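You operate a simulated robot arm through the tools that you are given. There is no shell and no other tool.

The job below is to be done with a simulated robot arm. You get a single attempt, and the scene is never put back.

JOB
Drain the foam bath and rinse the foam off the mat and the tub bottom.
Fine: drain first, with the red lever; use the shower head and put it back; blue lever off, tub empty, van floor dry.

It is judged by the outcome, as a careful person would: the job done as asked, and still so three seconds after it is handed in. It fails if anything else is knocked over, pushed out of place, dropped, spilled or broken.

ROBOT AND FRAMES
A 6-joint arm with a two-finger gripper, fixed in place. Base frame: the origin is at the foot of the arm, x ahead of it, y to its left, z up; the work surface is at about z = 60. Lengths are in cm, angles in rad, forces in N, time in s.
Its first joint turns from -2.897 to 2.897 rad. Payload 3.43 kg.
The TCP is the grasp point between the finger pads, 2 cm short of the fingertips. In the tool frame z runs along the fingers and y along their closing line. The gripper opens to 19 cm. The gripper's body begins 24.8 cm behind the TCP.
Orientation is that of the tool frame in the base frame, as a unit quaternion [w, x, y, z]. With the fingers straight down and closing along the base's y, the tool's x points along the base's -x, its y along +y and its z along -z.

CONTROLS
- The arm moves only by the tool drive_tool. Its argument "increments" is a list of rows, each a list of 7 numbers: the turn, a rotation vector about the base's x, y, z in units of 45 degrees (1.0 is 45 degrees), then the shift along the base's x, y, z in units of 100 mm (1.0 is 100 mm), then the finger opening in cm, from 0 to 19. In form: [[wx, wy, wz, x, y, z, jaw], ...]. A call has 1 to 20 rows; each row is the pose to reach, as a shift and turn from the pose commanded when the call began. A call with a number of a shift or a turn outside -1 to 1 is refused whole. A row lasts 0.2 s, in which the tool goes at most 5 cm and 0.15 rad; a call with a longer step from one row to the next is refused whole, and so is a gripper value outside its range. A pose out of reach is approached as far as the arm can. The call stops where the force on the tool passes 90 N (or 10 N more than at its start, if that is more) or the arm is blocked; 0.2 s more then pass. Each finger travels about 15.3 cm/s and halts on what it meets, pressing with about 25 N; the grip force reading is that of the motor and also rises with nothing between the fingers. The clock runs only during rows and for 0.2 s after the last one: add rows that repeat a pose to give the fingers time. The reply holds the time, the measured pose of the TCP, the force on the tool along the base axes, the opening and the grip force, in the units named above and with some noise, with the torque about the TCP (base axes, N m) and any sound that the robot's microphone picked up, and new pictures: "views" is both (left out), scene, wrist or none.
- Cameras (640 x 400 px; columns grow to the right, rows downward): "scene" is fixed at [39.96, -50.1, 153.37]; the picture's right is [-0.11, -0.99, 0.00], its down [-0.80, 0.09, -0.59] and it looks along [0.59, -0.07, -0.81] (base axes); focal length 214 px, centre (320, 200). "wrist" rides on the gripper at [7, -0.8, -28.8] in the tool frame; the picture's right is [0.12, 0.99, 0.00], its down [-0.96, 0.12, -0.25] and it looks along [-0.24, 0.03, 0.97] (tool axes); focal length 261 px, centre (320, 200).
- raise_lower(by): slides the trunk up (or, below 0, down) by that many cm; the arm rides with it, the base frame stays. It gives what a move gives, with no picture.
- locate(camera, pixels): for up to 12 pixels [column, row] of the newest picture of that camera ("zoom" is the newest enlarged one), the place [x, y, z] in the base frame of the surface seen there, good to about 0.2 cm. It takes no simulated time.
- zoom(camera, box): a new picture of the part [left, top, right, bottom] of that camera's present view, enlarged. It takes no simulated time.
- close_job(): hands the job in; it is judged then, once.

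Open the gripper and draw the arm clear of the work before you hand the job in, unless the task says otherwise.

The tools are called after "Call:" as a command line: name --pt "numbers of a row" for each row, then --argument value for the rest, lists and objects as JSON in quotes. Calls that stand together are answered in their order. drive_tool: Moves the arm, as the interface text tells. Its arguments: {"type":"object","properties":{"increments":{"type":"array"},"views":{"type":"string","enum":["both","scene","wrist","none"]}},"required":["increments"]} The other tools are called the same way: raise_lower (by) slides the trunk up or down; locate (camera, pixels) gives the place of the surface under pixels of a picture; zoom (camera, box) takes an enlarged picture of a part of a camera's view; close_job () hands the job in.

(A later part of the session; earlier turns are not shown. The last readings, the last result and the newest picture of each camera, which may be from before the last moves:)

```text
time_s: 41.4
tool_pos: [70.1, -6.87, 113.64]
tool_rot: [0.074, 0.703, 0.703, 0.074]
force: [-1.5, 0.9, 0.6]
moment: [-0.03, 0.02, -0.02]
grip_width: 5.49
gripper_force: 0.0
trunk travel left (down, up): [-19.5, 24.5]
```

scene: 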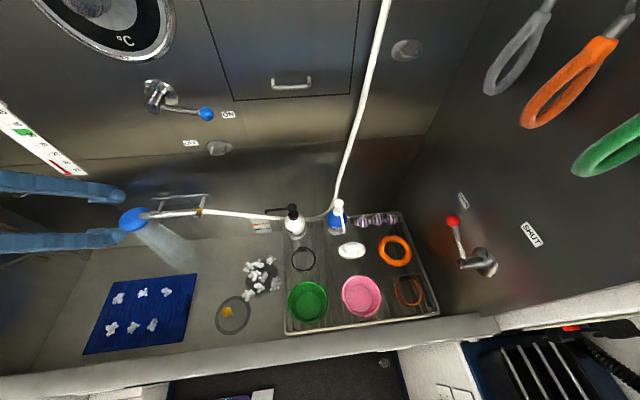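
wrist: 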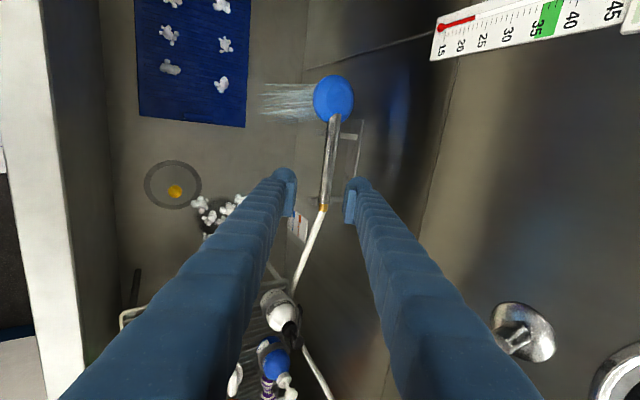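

12° tilt is reachable here. I now move above the handle and come down along this steeper axis, watching for reach flags.

Call:
drive_tool --pt "0 0 0 0.25 0 -0.1 5" --pt "0 0 0 0.5 0 -0.25 5" --pt "0 0 0 0.75 0 -0.4 5" --pt "0 0 0 1.0 0 -0.5 5" --views "wrist"

```text
time_s: 42.4
tool_pos: [80.26, -6.99, 108.42]
tool_rot: [0.073, 0.703, 0.704, 0.073]
force: [-0.1, -0.6, -0.9]
moment: [0.01, 0.05, -0.03]
grip_width: 5.0
gripper_force: 0.0
trunk travel left (down, up): [-19.5, 24.5]
```

wrist: 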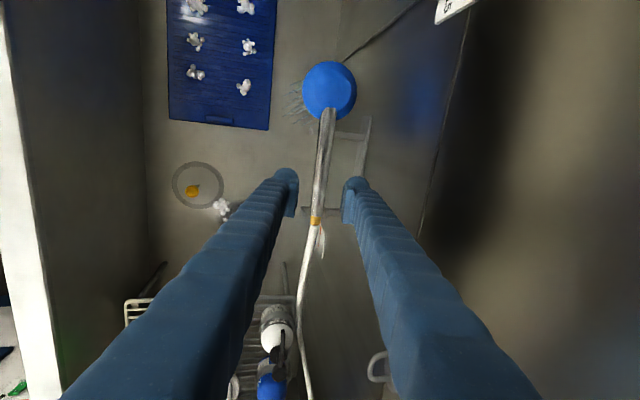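

The handle lies centred between the open fingers. I descend the first 10 cm along the tool axis.

Call:
drive_tool --pt "0 0 0 0.05 0 -0.25 5" --pt "0 0 0 0.105 0 -0.5 5" --pt "0 0 0 0.16 0 -0.75 5" --pt "0 0 0 0.21 0 -1.0 5" --views "both"

Call:
zoom --camera "wrist" --box '[220, 60, 420, 260]'

Call:
zoom --camera "scene" --box '[80, 160, 240, 260]'

```text
time_s: 43.4
tool_pos: [82.35, -6.97, 98.3]
tool_rot: [0.074, 0.703, 0.703, 0.075]
force: [0.0, -0.2, -0.8]
moment: [0.01, 0.07, -0.02]
grip_width: 5.02
gripper_force: 0.1
trunk travel left (down, up): [-19.5, 24.5]
```

scene: 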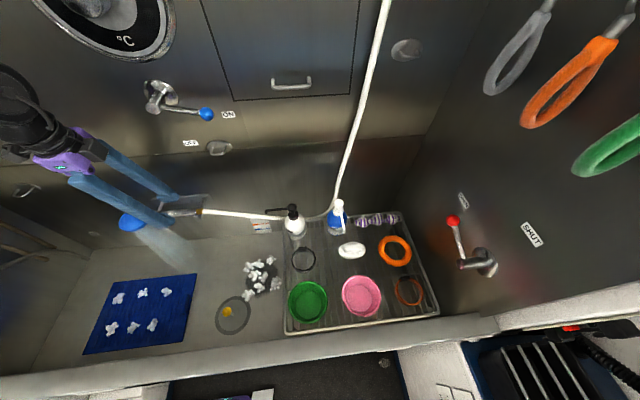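
wrist: 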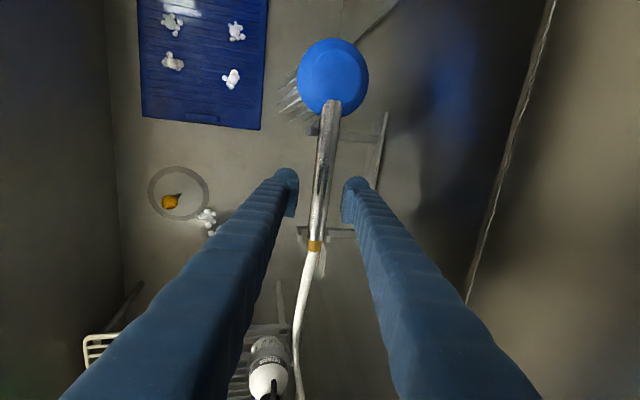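

```text
2.00 times, centred on (320, 160) of wrist
```

zoom: 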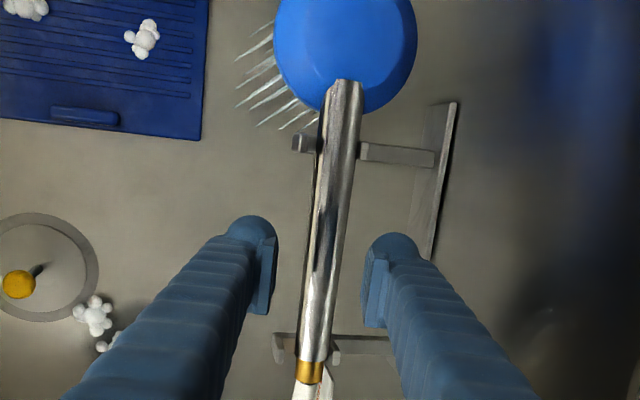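

```text
4.00 times, centred on (160, 210) of scene
```

zoom: 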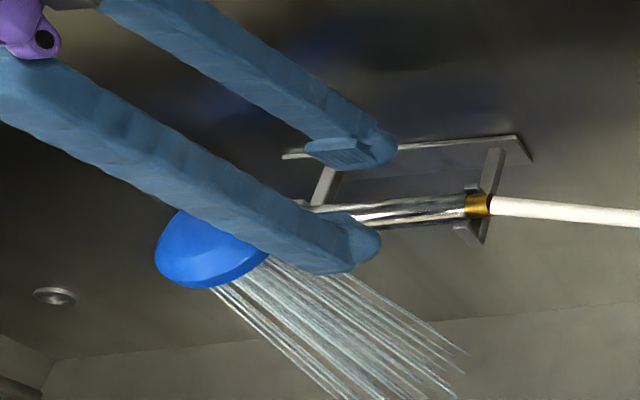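

Aligned well: handle centred between pads and clear of the cradle. I go the last ~4.8 cm and then close.

Call:
drive_tool --pt "0 0 0 0.04 0 -0.17 5" --pt "0 0 0 0.075 0 -0.34 5" --pt "0 0 0 0.1 0 -0.47 5" --pt "0 0 0 0.1 0 -0.47 5" --views "wrist"

Call:
drive_tool --pt "0 0 0 0 0 0 4" --pt "0 0 0 0 0 0 3" --pt "0 0 0 0 0 0 1" --pt "0 0 0 0 0 0 0" --pt "0 0 0 0 0 0 0" --views "both"

Call:
zoom --camera "wrist" --box '[220, 60, 420, 260]'

Call:
zoom --camera "scene" --box '[80, 160, 240, 260]'

```text
time_s: 44.4
tool_pos: [83.32, -6.97, 93.79]
tool_rot: [0.074, 0.703, 0.703, 0.074]
force: [0.6, -0.2, -0.1]
moment: [0.0, 0.02, 0.02]
grip_width: 5.02
gripper_force: 0.1
trunk travel left (down, up): [-19.5, 24.5]
```

wrist: 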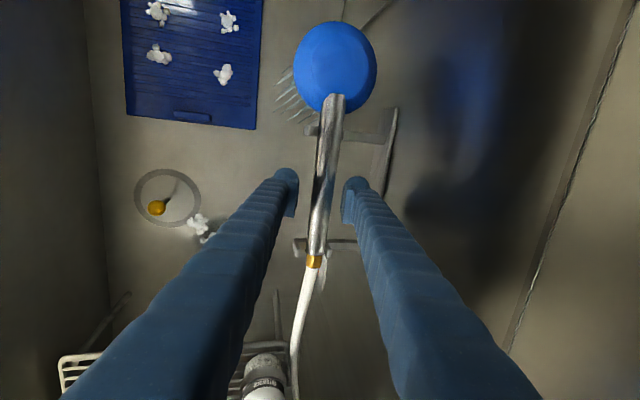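

```text
time_s: 45.6
tool_pos: [83.34, -6.94, 93.88]
tool_rot: [0.074, 0.703, 0.703, 0.074]
force: [0.3, 1.2, 5.2]
moment: [0.13, 0.06, -0.16]
grip_width: 2.63
gripper_force: 25.0
trunk travel left (down, up): [-19.5, 24.5]
```

scene: 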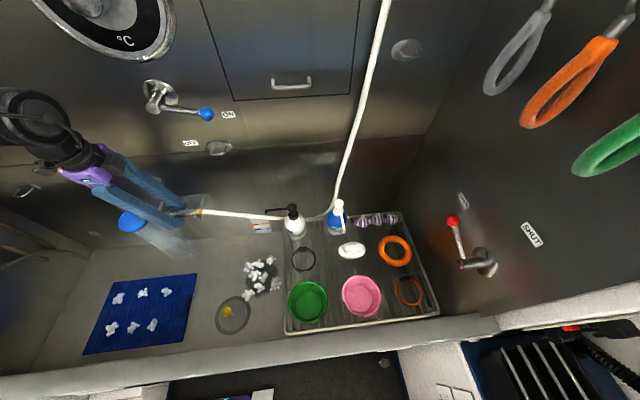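
wrist: 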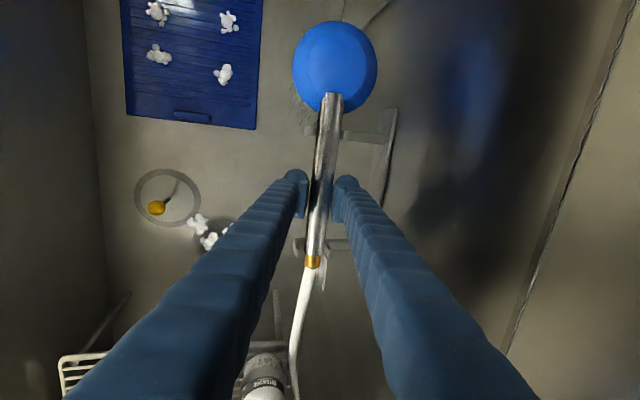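

```text
2.00 times, centred on (320, 160) of wrist
```

zoom: 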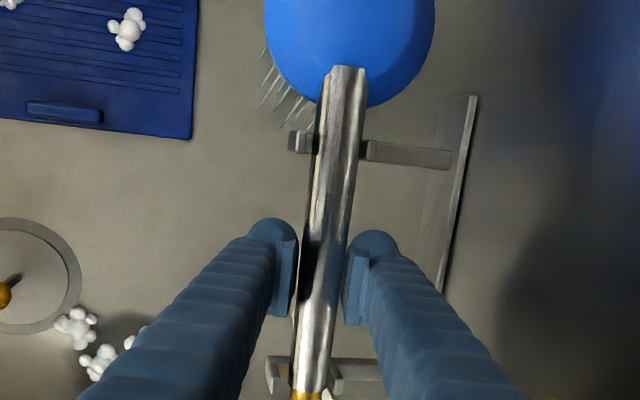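

```text
4.00 times, centred on (160, 210) of scene
```

zoom: 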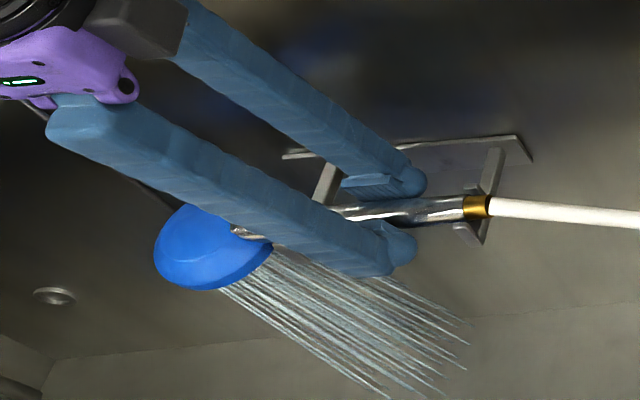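

The grip is solid now at 2.63 cm, pads flat on the handle. I lift it straight up out of the cradle slowly and watch force and hose.

Call:
drive_tool --pt "0 0 0 0 0 0.1 0" --pt "0 0 0 0 0 0.2 0" --pt "0 0 0 0 0 0.35 0" --pt "0 0 0 0 0 0.5 0" --views "both"

Call:
zoom --camera "scene" --box '[80, 150, 340, 310]'

```text
time_s: 46.6
tool_pos: [83.29, -7.02, 98.8]
tool_rot: [0.074, 0.703, 0.703, 0.074]
force: [0.2, 0.1, -2.0]
moment: [-0.22, 0.01, 0.02]
grip_width: 2.63
gripper_force: 25.4
trunk travel left (down, up): [-19.5, 24.5]
```

scene: 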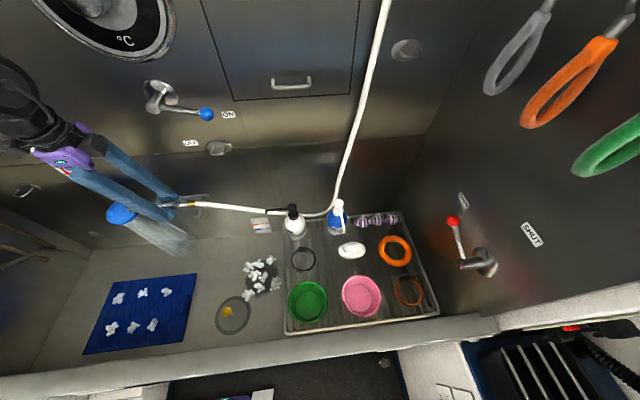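
wrist: 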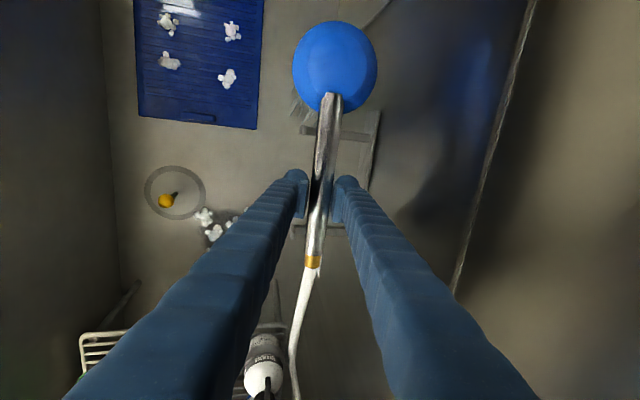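

```text
2.46 times, centred on (210, 230) of scene
```

zoom: 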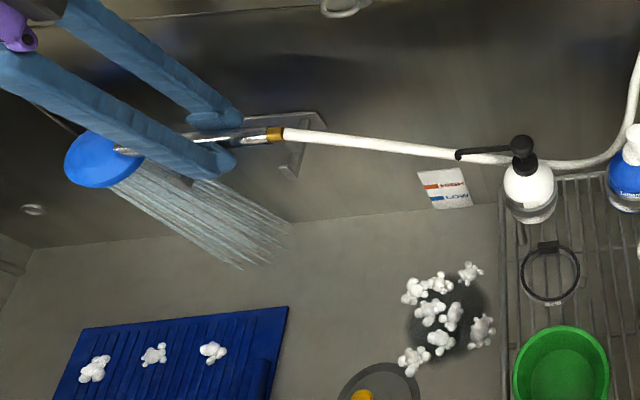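

The head is free of the cradle, light load only, spraying straight down. I move it out over the back row of the mat foam (around (68, 8.6)) and watch the hose and bottles.

Call:
drive_tool --pt "0 0 0 -0.2 0.05 0 0" --pt "0 0 0 -0.4 0.1 0 0" --pt "0 0 0 -0.6 0.15 0 0" --pt "0 0 0 -0.8 0.2 0 0" --pt "0 0 0 -1.0 0.25 0 0" --views "both"

Call:
zoom --camera "scene" --box '[80, 150, 340, 310]'

```text
time_s: 47.8
tool_pos: [73.23, -4.58, 98.86]
tool_rot: [0.075, 0.703, 0.703, 0.074]
force: [0.5, 0.2, -1.3]
moment: [-0.2, -0.01, -0.02]
grip_width: 2.6
gripper_force: 24.8
trunk travel left (down, up): [-19.5, 24.5]
```

scene: 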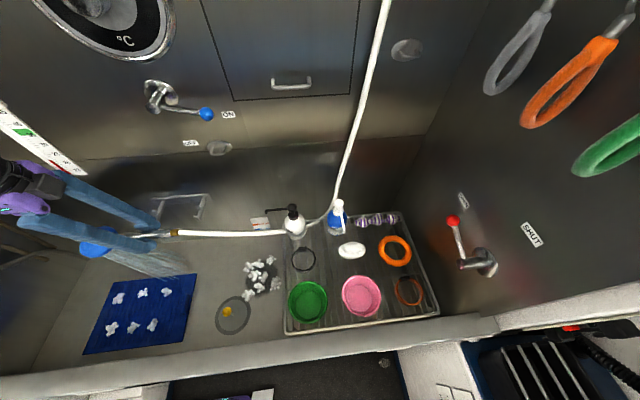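
wrist: 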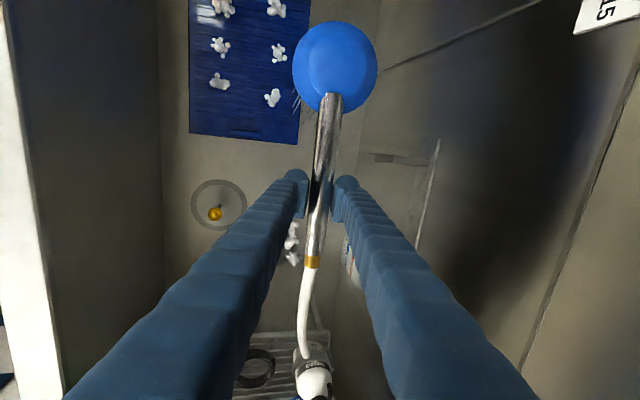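

```text
2.46 times, centred on (210, 230) of scene
```

zoom: 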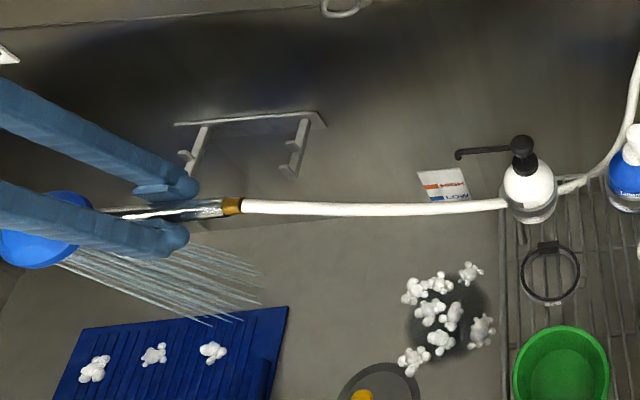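

The hose follows freely and both bottles stand unmoved. I now bring the spray onto the first mat tuft near (67.6, 8.6) and dwell there.

Call:
drive_tool --pt "0 0 0 -0.2 0.05 -0.15 0" --pt "0 0 0 -0.4 0.1 -0.3 0" --pt "0 0 0 -0.55 0.13 -0.4 0" --pt "0 0 0 -0.55 0.13 -0.4 0" --pt "0 0 0 -0.55 0.13 -0.4 0" --pt "0 0 0 -0.55 0.13 -0.4 0" --pt "0 0 0 -0.55 0.13 -0.4 0" --pt "0 0 0 -0.55 0.13 -0.4 0" --views "both"

Call:
zoom --camera "scene" --box '[60, 200, 300, 360]'

```text
time_s: 49.6
tool_pos: [67.61, -3.28, 94.75]
tool_rot: [0.074, 0.704, 0.703, 0.074]
force: [-0.8, 0.7, -2.8]
moment: [-0.19, 0.01, 0.02]
grip_width: 2.6
gripper_force: 24.5
trunk travel left (down, up): [-19.5, 24.5]
```

scene: 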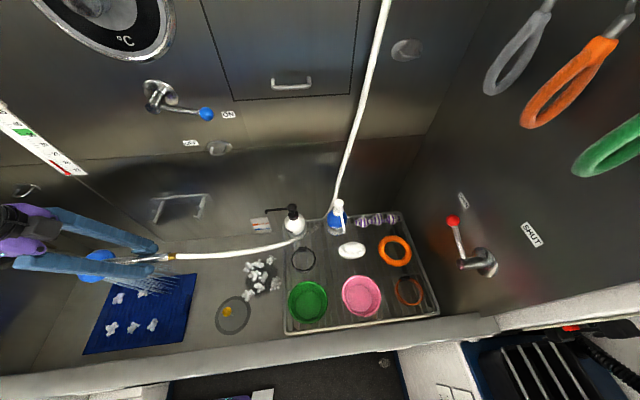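
wrist: 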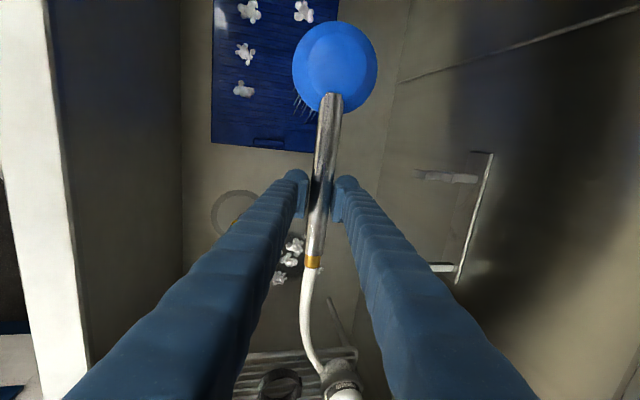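

```text
2.50 times, centred on (180, 280) of scene
```

zoom: 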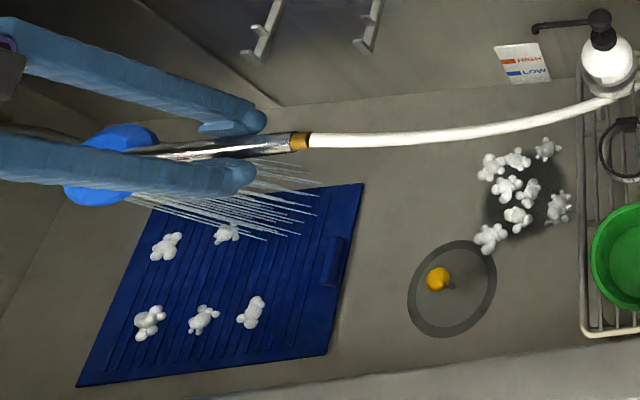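

The first mat tuft near (166,292) is gone, so the spray works from here. I move on to the second tuft (68.8, 17.5) and dwell.

Call:
drive_tool --pt "0 0 0 0.02 0.2 0 0" --pt "0 0 0 0.05 0.4 0 0" --pt "0 0 0 0.07 0.6 0 0" --pt "0 0 0 0.09 0.8 0 0" --pt "0 0 0 0.1 0.9 0 0" --pt "0 0 0 0.1 0.9 0 0" --pt "0 0 0 0.1 0.9 0 0" --pt "0 0 0 0.1 0.9 0 0" --pt "0 0 0 0.1 0.9 0 0" --views "both"

Call:
zoom --camera "scene" --box '[60, 190, 360, 360]'

```text
time_s: 51.6
tool_pos: [68.83, 5.76, 94.76]
tool_rot: [0.074, 0.703, 0.703, 0.074]
force: [0.8, -0.7, -2.6]
moment: [-0.21, 0.01, -0.02]
grip_width: 2.65
gripper_force: 24.8
trunk travel left (down, up): [-19.5, 24.5]
```

scene: 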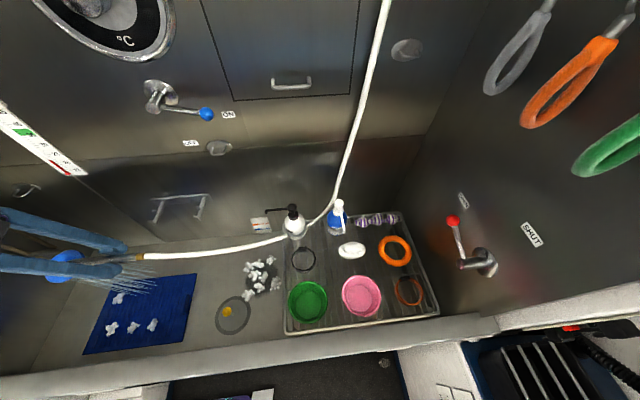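
wrist: 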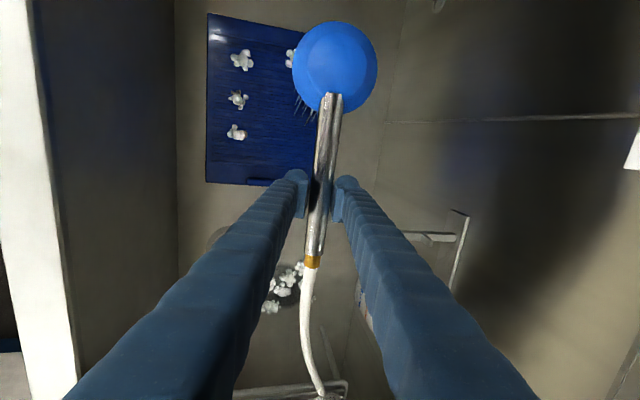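

```text
2.13 times, centred on (210, 275) of scene
```

zoom: 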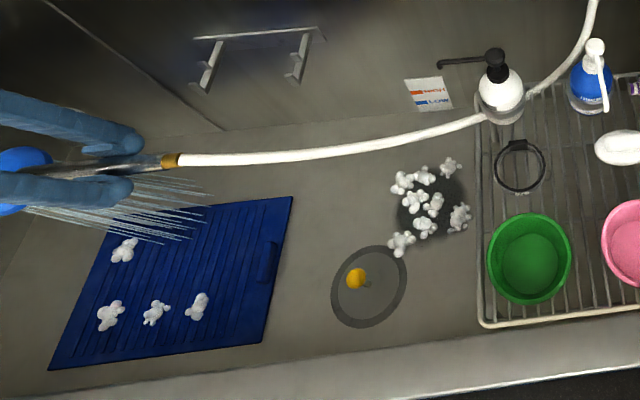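

The second tuft is gone too (only the one at (118,298) and the front three remain), and the bottles stand still. I shift to the third tuft near (67.4, 26.6).

Call:
drive_tool --pt "0 0 0 -0.03 0.2 0 0" --pt "0 0 0 -0.06 0.4 0 0" --pt "0 0 0 -0.09 0.6 0 0" --pt "0 0 0 -0.12 0.8 0 0" --pt "0 0 0 -0.14 0.92 0 0" --pt "0 0 0 -0.14 0.92 0 0" --pt "0 0 0 -0.14 0.92 0 0" --pt "0 0 0 -0.14 0.92 0 0" --pt "0 0 0 -0.14 0.92 0 0" --views "both"

Call:
zoom --camera "scene" --box '[60, 190, 360, 360]'

```text
time_s: 53.6
tool_pos: [67.37, 15.01, 94.75]
tool_rot: [0.074, 0.703, 0.703, 0.074]
force: [1.9, -0.6, -2.1]
moment: [-0.2, 0.01, 0.03]
grip_width: 2.6
gripper_force: 25.1
trunk travel left (down, up): [-19.5, 24.5]
```

scene: 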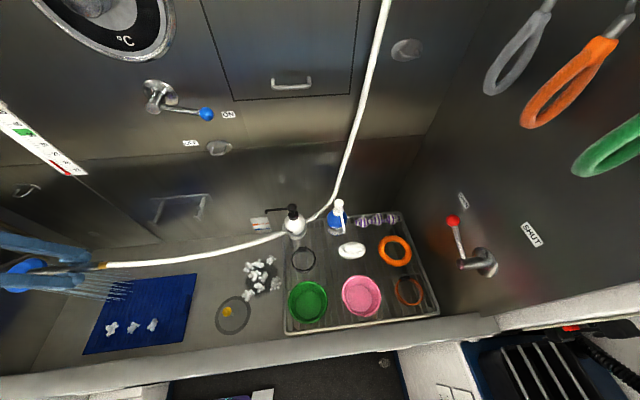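
wrist: 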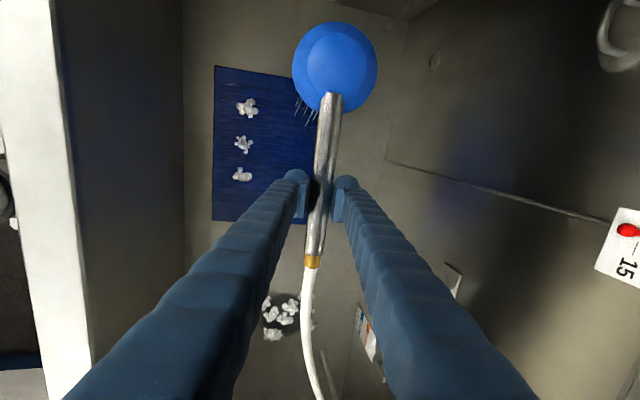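

```text
2.13 times, centred on (210, 275) of scene
```

zoom: 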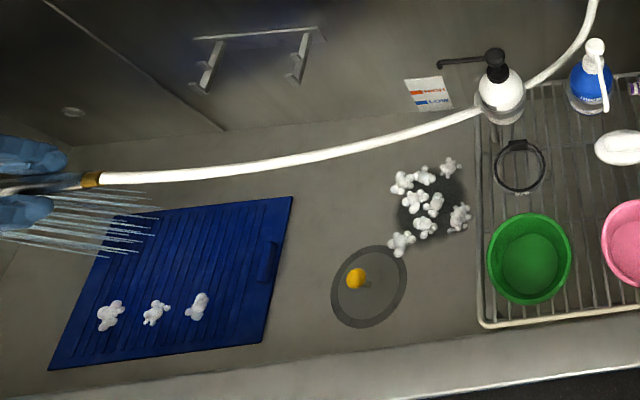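

The back row of the mat is clean. I come forward 10 cm to the front-row tuft near (57, 24.4), still well inside the tub wall at x≈46.

Call:
drive_tool --pt "0 0 0 -0.2 -0.04 0 0" --pt "0 0 0 -0.4 -0.08 0 0" --pt "0 0 0 -0.6 -0.12 0 0" --pt "0 0 0 -0.8 -0.17 0 0" --pt "0 0 0 -1.0 -0.22 0 0" --pt "0 0 0 -1.0 -0.22 0 0" --pt "0 0 0 -1.0 -0.22 0 0" --pt "0 0 0 -1.0 -0.22 0 0" --pt "0 0 0 -1.0 -0.22 0 0" --views "both"

Call:
zoom --camera "scene" --box '[0, 190, 360, 400]'

```text
time_s: 55.6
tool_pos: [57.37, 12.74, 94.94]
tool_rot: [0.074, 0.704, 0.703, 0.074]
force: [0.6, -1.1, -2.3]
moment: [-0.2, 0.02, -0.04]
grip_width: 2.57
gripper_force: 24.6
trunk travel left (down, up): [-19.5, 24.5]
```

scene: 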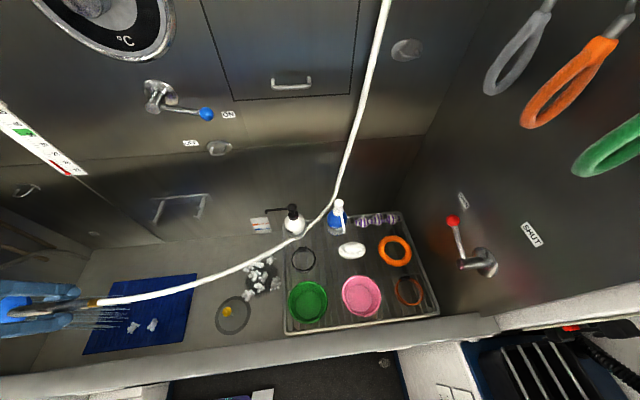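
wrist: 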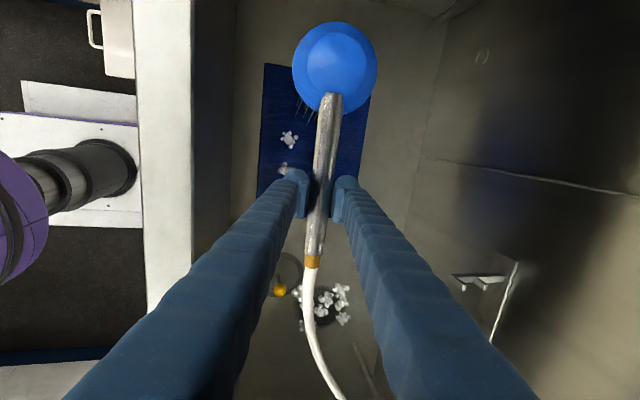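

```text
1.78 times, centred on (180, 295) of scene
```

zoom: 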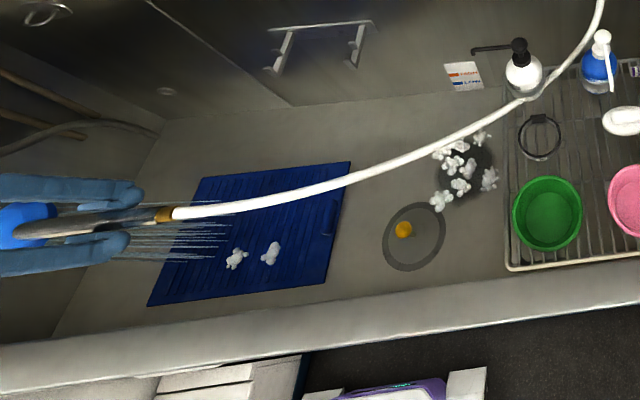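

Two front tufts remain at about (132,328) and (152,325). I sweep back toward −y over both, dwelling on each.

Call:
drive_tool --pt "0 0 0 -0.04 -0.2 0 0" --pt "0 0 0 -0.07 -0.4 0 0" --pt "0 0 0 -0.1 -0.6 0 0" --pt "0 0 0 -0.1 -0.75 0 0" --pt "0 0 0 -0.1 -0.75 0 0" --pt "0 0 0 -0.1 -0.75 0 0" --pt "0 0 0 -0.1 -0.75 0 0" --pt "0 0 0 -0.1 -0.75 0 0" --views "none"

Call:
drive_tool --pt "0 0 0 0 -0.2 0 0" --pt "0 0 0 0 -0.4 0 0" --pt "0 0 0 0 -0.6 0 0" --pt "0 0 0 0 -0.7 0 0" --pt "0 0 0 0 -0.7 0 0" --pt "0 0 0 0 -0.7 0 0" --pt "0 0 0 0 -0.7 0 0" --pt "0 0 0 0 -0.7 0 0" --views "both"

Call:
zoom --camera "scene" --box '[0, 190, 360, 400]'

```text
time_s: 57.4
tool_pos: [56.37, 5.24, 94.86]
tool_rot: [0.074, 0.703, 0.704, 0.075]
force: [-0.5, -0.2, -1.8]
moment: [-0.2, 0.02, 0.02]
grip_width: 2.61
gripper_force: 24.7
trunk travel left (down, up): [-19.5, 24.5]
```

```text
time_s: 59.2
tool_pos: [56.2, -1.66, 94.7]
tool_rot: [0.074, 0.703, 0.703, 0.074]
force: [-0.1, -0.1, -3.8]
moment: [-0.21, 0.02, -0.03]
grip_width: 2.62
gripper_force: 24.6
trunk travel left (down, up): [-19.5, 24.5]
```

scene: 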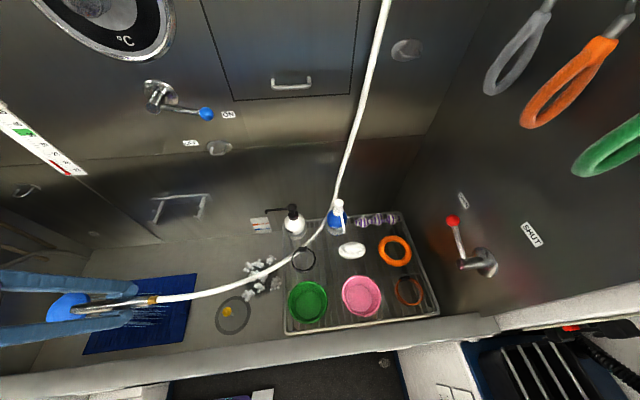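
wrist: 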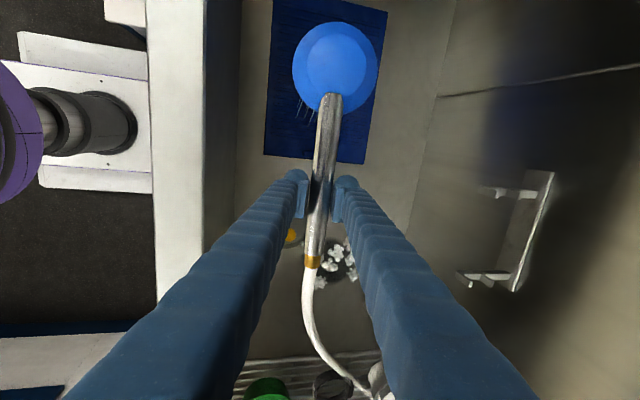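

```text
1.78 times, centred on (180, 295) of scene
```

zoom: 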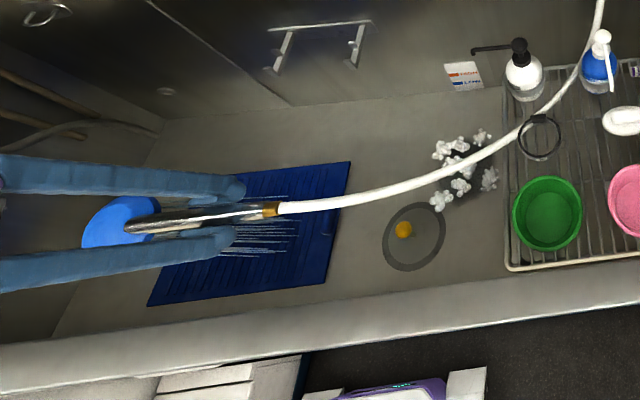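

The whole mat is clean. For the cluster near (70,−29) I keep the hand clear of the rack by tilting the head about 30° so it sprays toward −y; I move across with the tilt building up gradually.

Call:
drive_tool --pt "0 0 0 0.2 -0.2 0.1 0" --pt "-0.1 0 0 0.4 -0.4 0.2 0" --pt "-0.25 0 0 0.6 -0.6 0.3 0" --pt "-0.4 0 0 0.8 -0.8 0.4 0" --pt "-0.55 0 0 1.0 -1.0 0.5 0" --pt "-0.667 0 0 1.0 -1.0 0.5 0" --views "both"

Call:
zoom --camera "scene" --box '[60, 190, 360, 360]'

```text
time_s: 60.6
tool_pos: [66.39, -11.72, 99.78]
tool_rot: [0.254, 0.66, 0.699, -0.111]
force: [-0.2, 0.2, -2.6]
moment: [-0.14, 0.01, 0.0]
grip_width: 2.62
gripper_force: 25.1
trunk travel left (down, up): [-19.5, 24.5]
```

scene: 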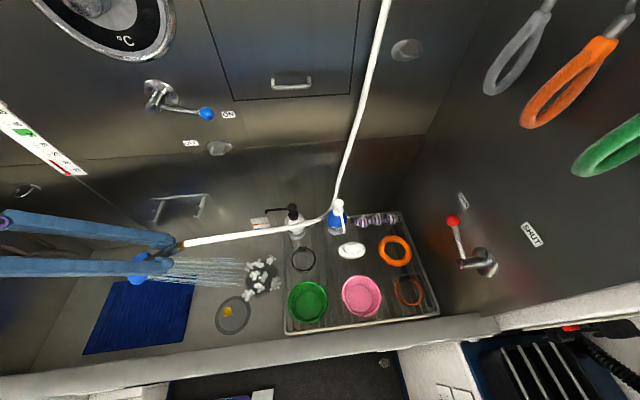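
wrist: 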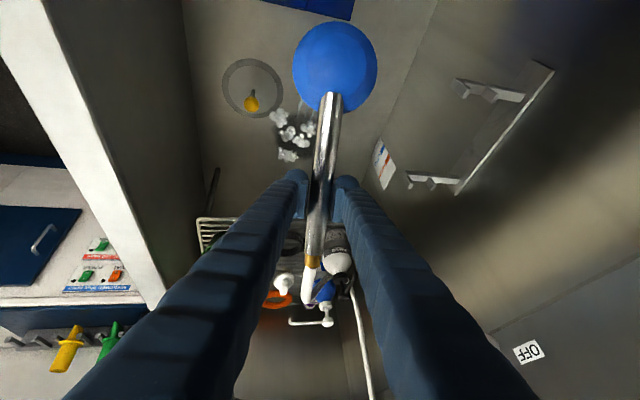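

```text
2.13 times, centred on (210, 275) of scene
```

zoom: 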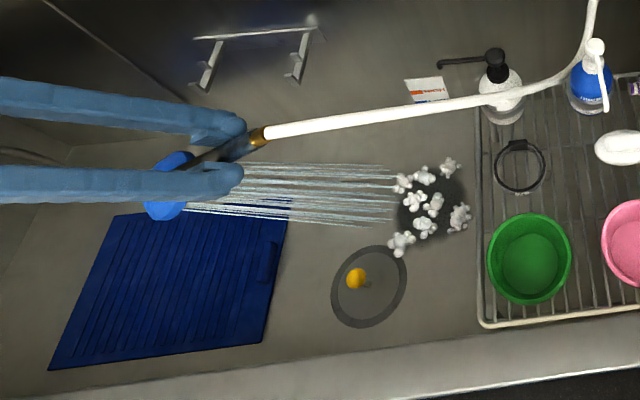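

The tilted spray lands just at the left edge of the cluster, around (245,270). I step toward −y so it sweeps across the cluster.

Call:
drive_tool --pt "0 0 0 0 -0.15 0 0" --pt "0 0 0 0 -0.3 0 0" --pt "0 0 0 0 -0.45 0 0" --pt "0 0 0 0 -0.45 0 0" --pt "0 0 0 0 -0.45 0 0" --pt "0 0 0 0 -0.6 0 0" --pt "0 0 0 0 -0.8 0 0" --pt "0 0 0 0 -0.9 0 0" --pt "0 0 0 0 -0.9 0 0" --pt "0 0 0 0 -0.9 0 0" --pt "0 0 0 0 -0.9 0 0" --views "both"

Call:
zoom --camera "scene" --box '[100, 190, 340, 340]'

```text
time_s: 63.0
tool_pos: [66.31, -20.77, 99.86]
tool_rot: [0.254, 0.659, 0.699, -0.11]
force: [-0.4, -0.5, -2.6]
moment: [-0.15, 0.0, -0.04]
grip_width: 2.61
gripper_force: 24.8
trunk travel left (down, up): [-19.5, 24.5]
```

scene: 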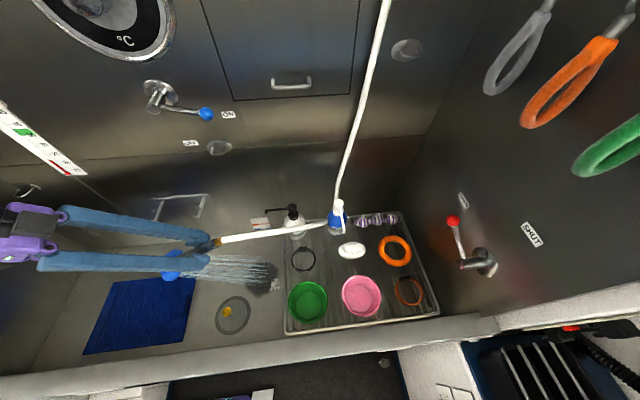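
wrist: 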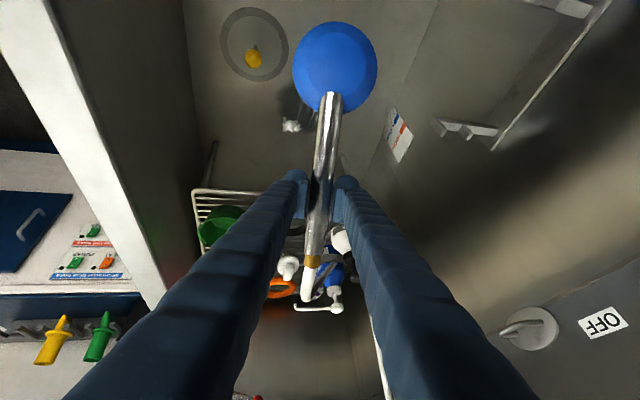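

```text
2.67 times, centred on (220, 265) of scene
```

zoom: 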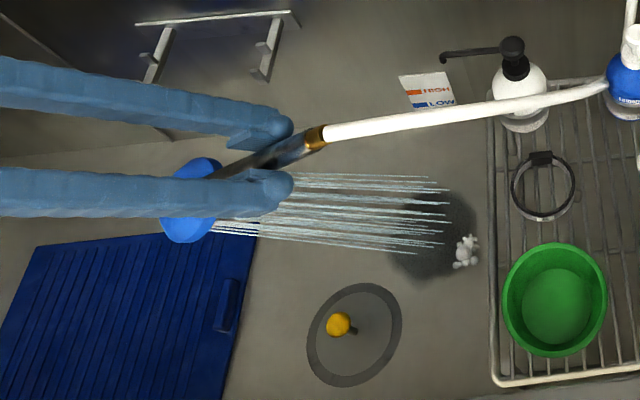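

Only one tuft remains, at scene (275,284), about (66,−35). I shift the spray there.

Call:
drive_tool --pt "0 0 0 -0.15 -0.15 0 0" --pt "0 0 0 -0.3 -0.3 0 0" --pt "0 0 0 -0.35 -0.45 0 0" --pt "0 0 0 -0.35 -0.45 0 0" --pt "0 0 0 -0.35 -0.45 0 0" --pt "0 0 0 -0.35 -0.45 0 0" --pt "0 0 0 -0.35 -0.45 0 0" --pt "0 0 0 -0.35 -0.45 0 0" --views "both"

Call:
zoom --camera "scene" --box '[170, 220, 310, 330]'

Call:
zoom --camera "wrist" --box '[180, 0, 400, 180]'

```text
time_s: 64.8
tool_pos: [62.78, -25.12, 99.76]
tool_rot: [0.254, 0.659, 0.699, -0.11]
force: [0.3, -0.7, -2.4]
moment: [-0.16, 0.0, -0.03]
grip_width: 2.64
gripper_force: 25.1
trunk travel left (down, up): [-19.5, 24.5]
```

scene: 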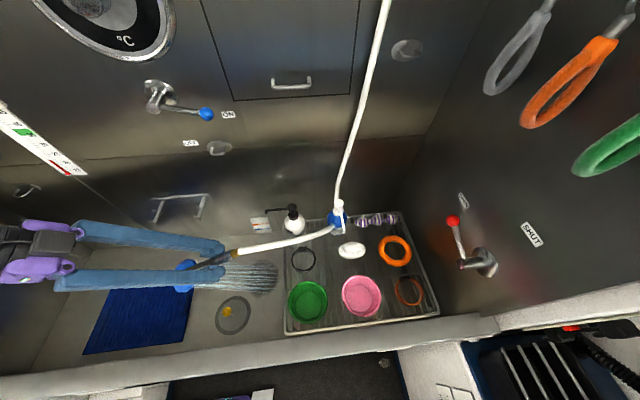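
wrist: 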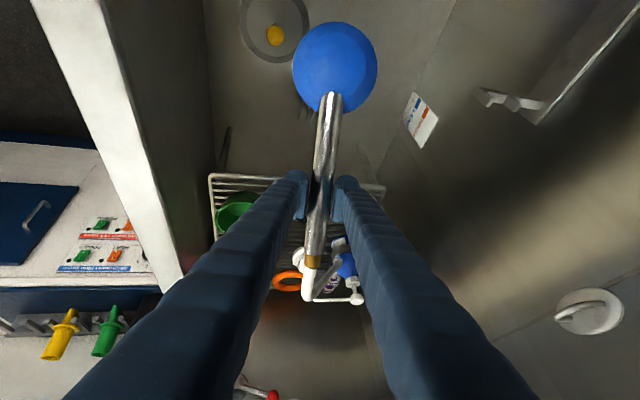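

```text
3.64 times, centred on (240, 275) of scene
```

zoom: 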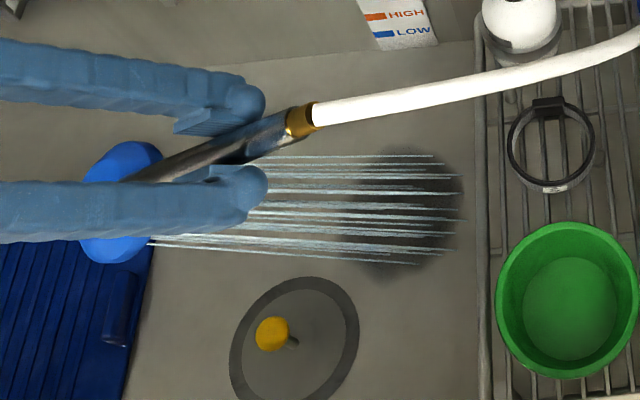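

```text
2.22 times, centred on (290, 90) of wrist
```

zoom: 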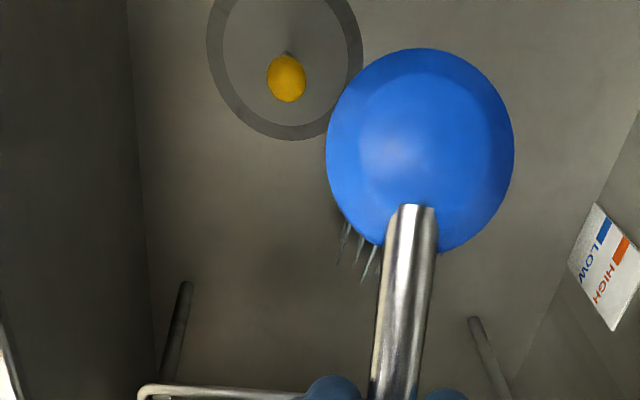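

All foam tufts on the bottom are gone. I now bring the head back level while moving toward the dock.

Call:
drive_tool --pt "0.1 0 0 0.1 0.2 0 0" --pt "0.22 0 0 0.2 0.4 0.01 0" --pt "0.34 0 0 0.3 0.6 0.02 0" --pt "0.46 0 0 0.4 0.8 0.03 0" --pt "0.58 0 0 0.5 1.0 0.04 0" --pt "0.667 0 0 0.6 1.0 0.04 0" --views "both"

Call:
zoom --camera "scene" --box '[0, 190, 340, 400]'

```text
time_s: 66.2
tool_pos: [68.75, -15.26, 100.15]
tool_rot: [0.074, 0.704, 0.703, 0.074]
force: [0.0, 0.2, -2.5]
moment: [-0.24, -0.03, 0.01]
grip_width: 2.63
gripper_force: 24.6
trunk travel left (down, up): [-19.5, 24.5]
```

scene: 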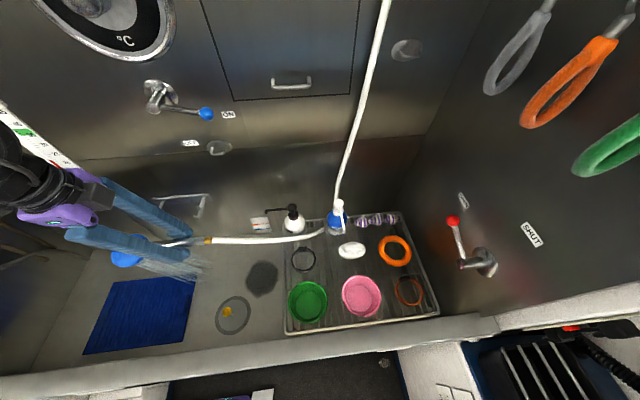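
wrist: 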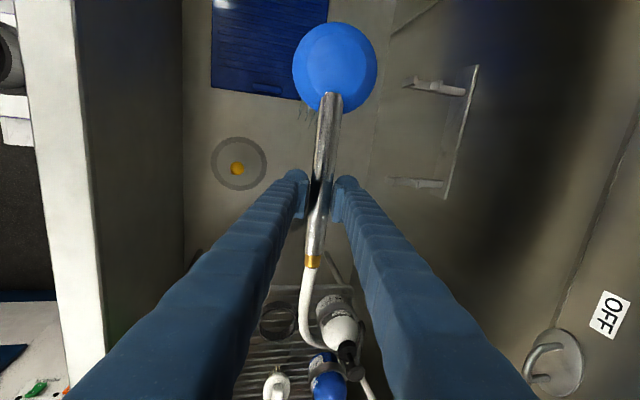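

```text
1.88 times, centred on (170, 295) of scene
```

zoom: 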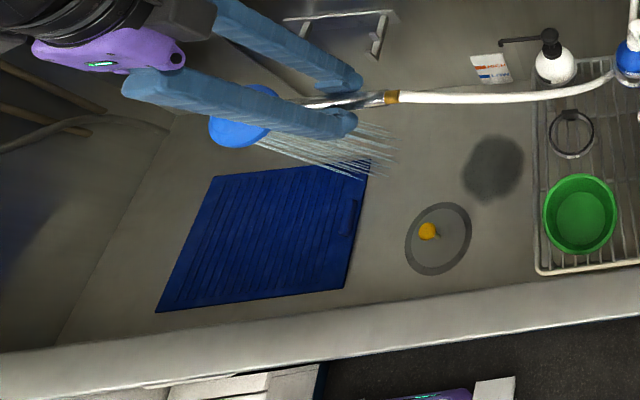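

The mat and bottom look clear of foam, but a dark round patch shows at (262,279). I zoom in on it to see what it is.

Call:
zoom --camera "scene" --box '[230, 255, 295, 305]'

Call:
locate --camera "scene" --pixels '[[262, 279], [250, 279], [274, 279], [262, 265], [262, 293], [240, 270], [255, 270], [270, 288]]'

Call:
zoom --camera "scene" --box '[0, 225, 140, 390]'

Call:
zoom --camera "scene" --box '[275, 195, 455, 345]'

```text
8.00 times, centred on (262, 280) of scene
```

zoom: 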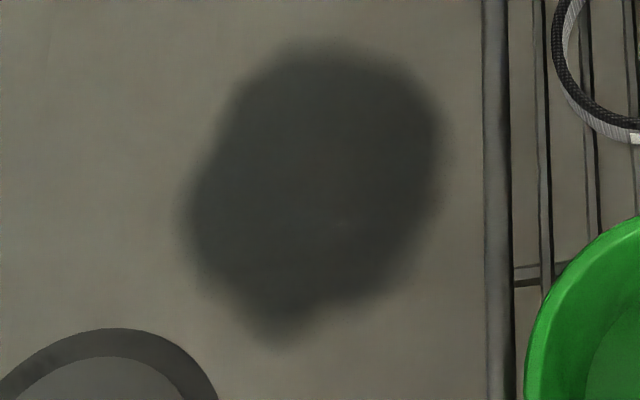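

```text
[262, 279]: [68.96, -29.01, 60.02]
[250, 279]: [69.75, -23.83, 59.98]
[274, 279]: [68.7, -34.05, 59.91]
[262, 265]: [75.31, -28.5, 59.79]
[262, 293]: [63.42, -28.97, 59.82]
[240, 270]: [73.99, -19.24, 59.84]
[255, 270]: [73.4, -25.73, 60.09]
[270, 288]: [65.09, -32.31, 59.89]
```

```text
2.42 times, centred on (70, 308) of scene
```

zoom: 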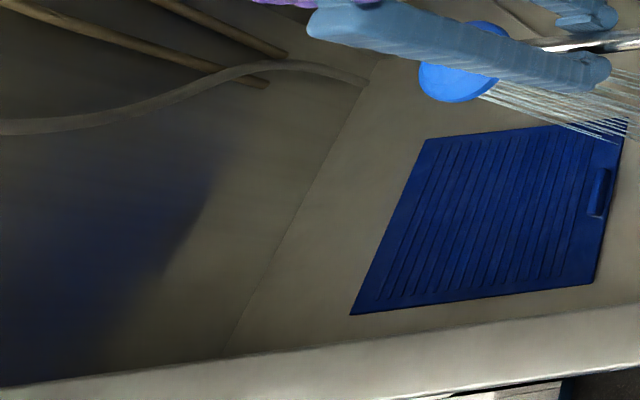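

```text
2.67 times, centred on (365, 270) of scene
```

zoom: 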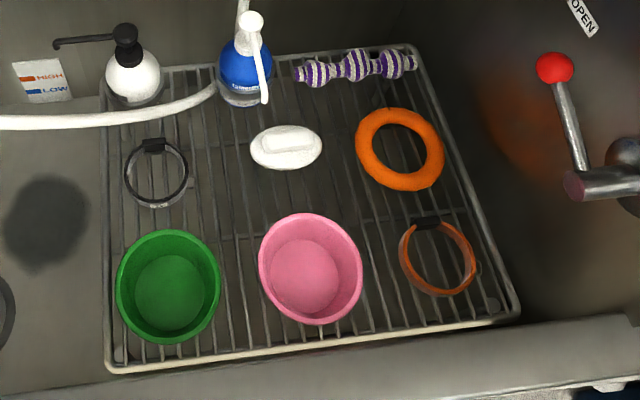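

The patch is flat, fixed to the floor and right where the foam sat, so it may be residue. I give that spot an extra few seconds of rinse with the same tilted spray and compare.

Call:
drive_tool --pt "-0.12 0 0 -0.04 -0.1 0 0" --pt "-0.25 0 0 -0.08 -0.2 0 0" --pt "-0.4 0 0 -0.12 -0.3 0 0" --pt "-0.55 0 0 -0.15 -0.45 0 0" --pt "-0.667 0 0 -0.17 -0.55 0 0" --pt "-0.667 0 0 -0.1 -0.6 0 0" --pt "-0.667 0 0 0.0 -0.65 0 0" --pt "-0.667 0 0 0.1 -0.7 0 0" --pt "-0.667 0 0 0.1 -0.8 0 0" --pt "-0.667 0 0 0 -0.85 0 0" --pt "-0.667 0 0 -0.15 -0.85 0 0" --pt "-0.667 0 0 -0.3 -0.85 0 0" --pt "-0.667 0 0 -0.4 -0.75 0 0" --pt "-0.667 0 0 -0.4 -0.6 0 0" --pt "-0.667 0 0 -0.3 -0.55 0 0" --pt "-0.667 0 0 -0.17 -0.6 0 0" --pt "-0.667 0 0 -0.17 -0.6 0 0" --pt "-0.667 0 0 -0.17 -0.6 0 0" --views "both"

Call:
zoom --camera "scene" --box '[100, 190, 340, 340]'

```text
time_s: 70.0
tool_pos: [67.05, -21.23, 100.26]
tool_rot: [0.254, 0.66, 0.699, -0.111]
force: [-0.6, -1.0, -2.9]
moment: [-0.23, 0.01, 0.01]
grip_width: 2.61
gripper_force: 24.5
trunk travel left (down, up): [-19.5, 24.5]
```

scene: 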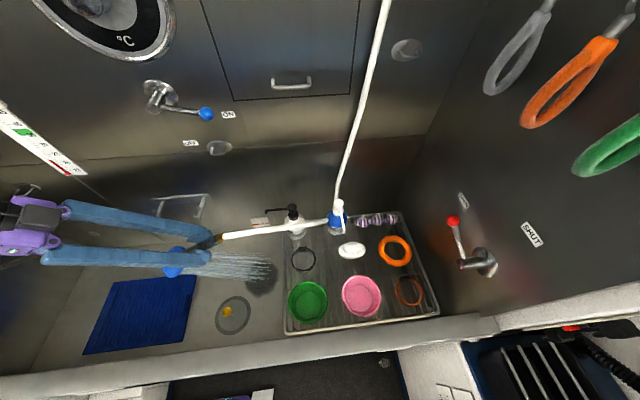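
wrist: 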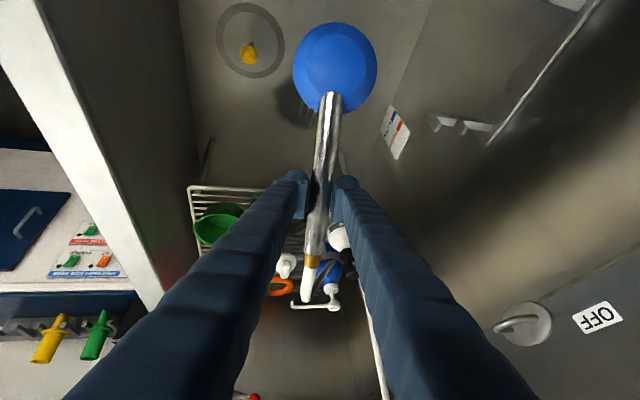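

```text
2.67 times, centred on (220, 265) of scene
```

zoom: 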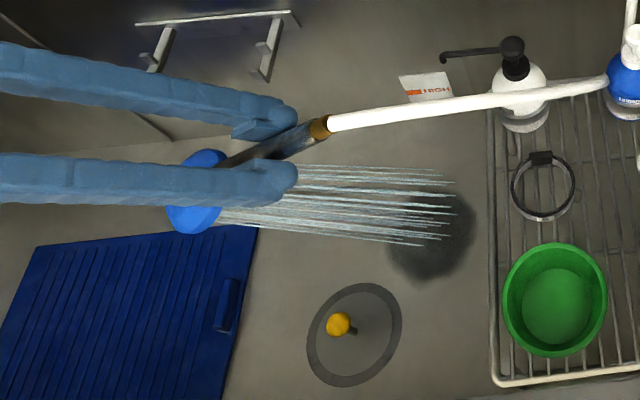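

The patch is unchanged after 3 s of direct rinse, so it is just a mark in the floor; no foam remains. I level the head again and head for the dock.

Call:
drive_tool --pt "0.12 0 0 0.1 0.2 0 0" --pt "0.24 0 0 0.2 0.4 0 0" --pt "0.36 0 0 0.3 0.6 0 0" --pt "0.48 0 0 0.4 0.8 0 0" --pt "0.6 0 0 0.5 0.95 0 0" --pt "0.667 0 0 0.6 1.0 0 0" --views "none"

Call:
drive_tool --pt "0 0 0 0.25 0.1 0.02 0" --pt "0 0 0 0.5 0.2 0.04 0" --pt "0 0 0 0.75 0.3 0.05 0" --pt "0 0 0 0.85 0.36 0.05 0" --pt "0 0 0 0.85 0.36 0.05 0" --views "both"

Call:
zoom --camera "wrist" --box '[220, 60, 480, 270]'

Call:
zoom --camera "scene" --box '[80, 160, 280, 290]'

```text
time_s: 71.4
tool_pos: [73.17, -11.26, 100.28]
tool_rot: [0.074, 0.703, 0.703, 0.075]
force: [0.5, 0.0, -2.1]
moment: [-0.19, 0.0, 0.03]
grip_width: 2.62
gripper_force: 25.1
trunk travel left (down, up): [-19.5, 24.5]
```

```text
time_s: 72.6
tool_pos: [81.62, -7.49, 100.88]
tool_rot: [0.074, 0.703, 0.703, 0.074]
force: [0.4, 0.2, -2.2]
moment: [-0.16, -0.01, -0.03]
grip_width: 2.6
gripper_force: 24.9
trunk travel left (down, up): [-19.5, 24.5]
```

scene: 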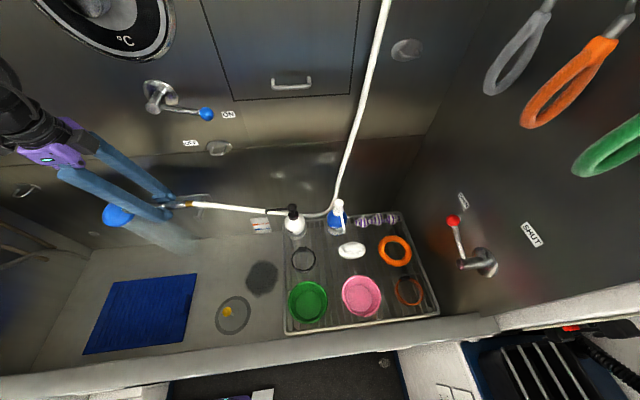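
wrist: 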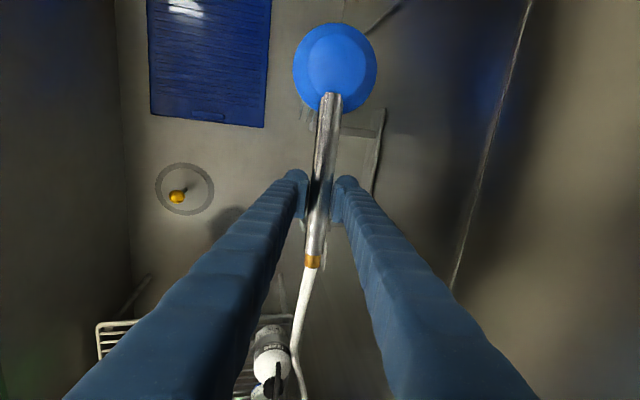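

```text
1.90 times, centred on (350, 165) of wrist
```

zoom: 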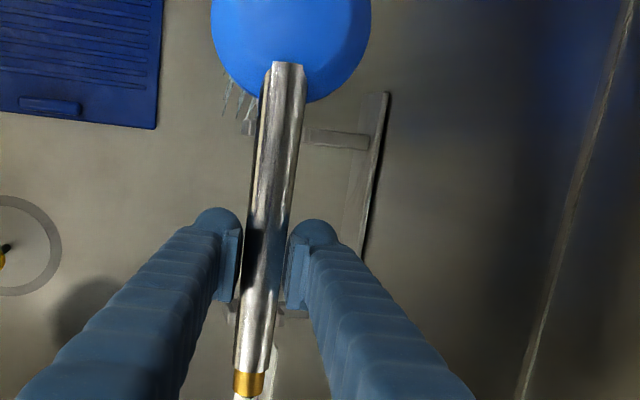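

```text
3.08 times, centred on (180, 225) of scene
```

zoom: 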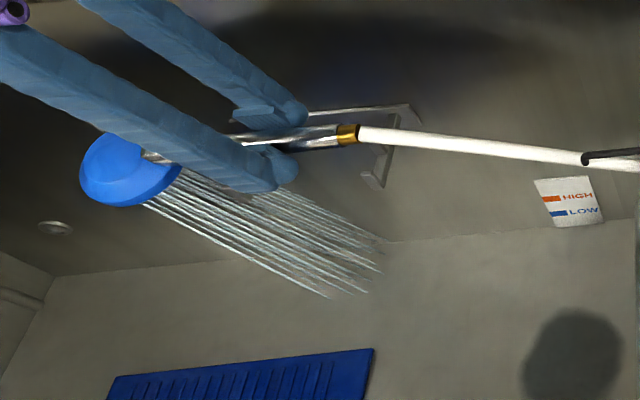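

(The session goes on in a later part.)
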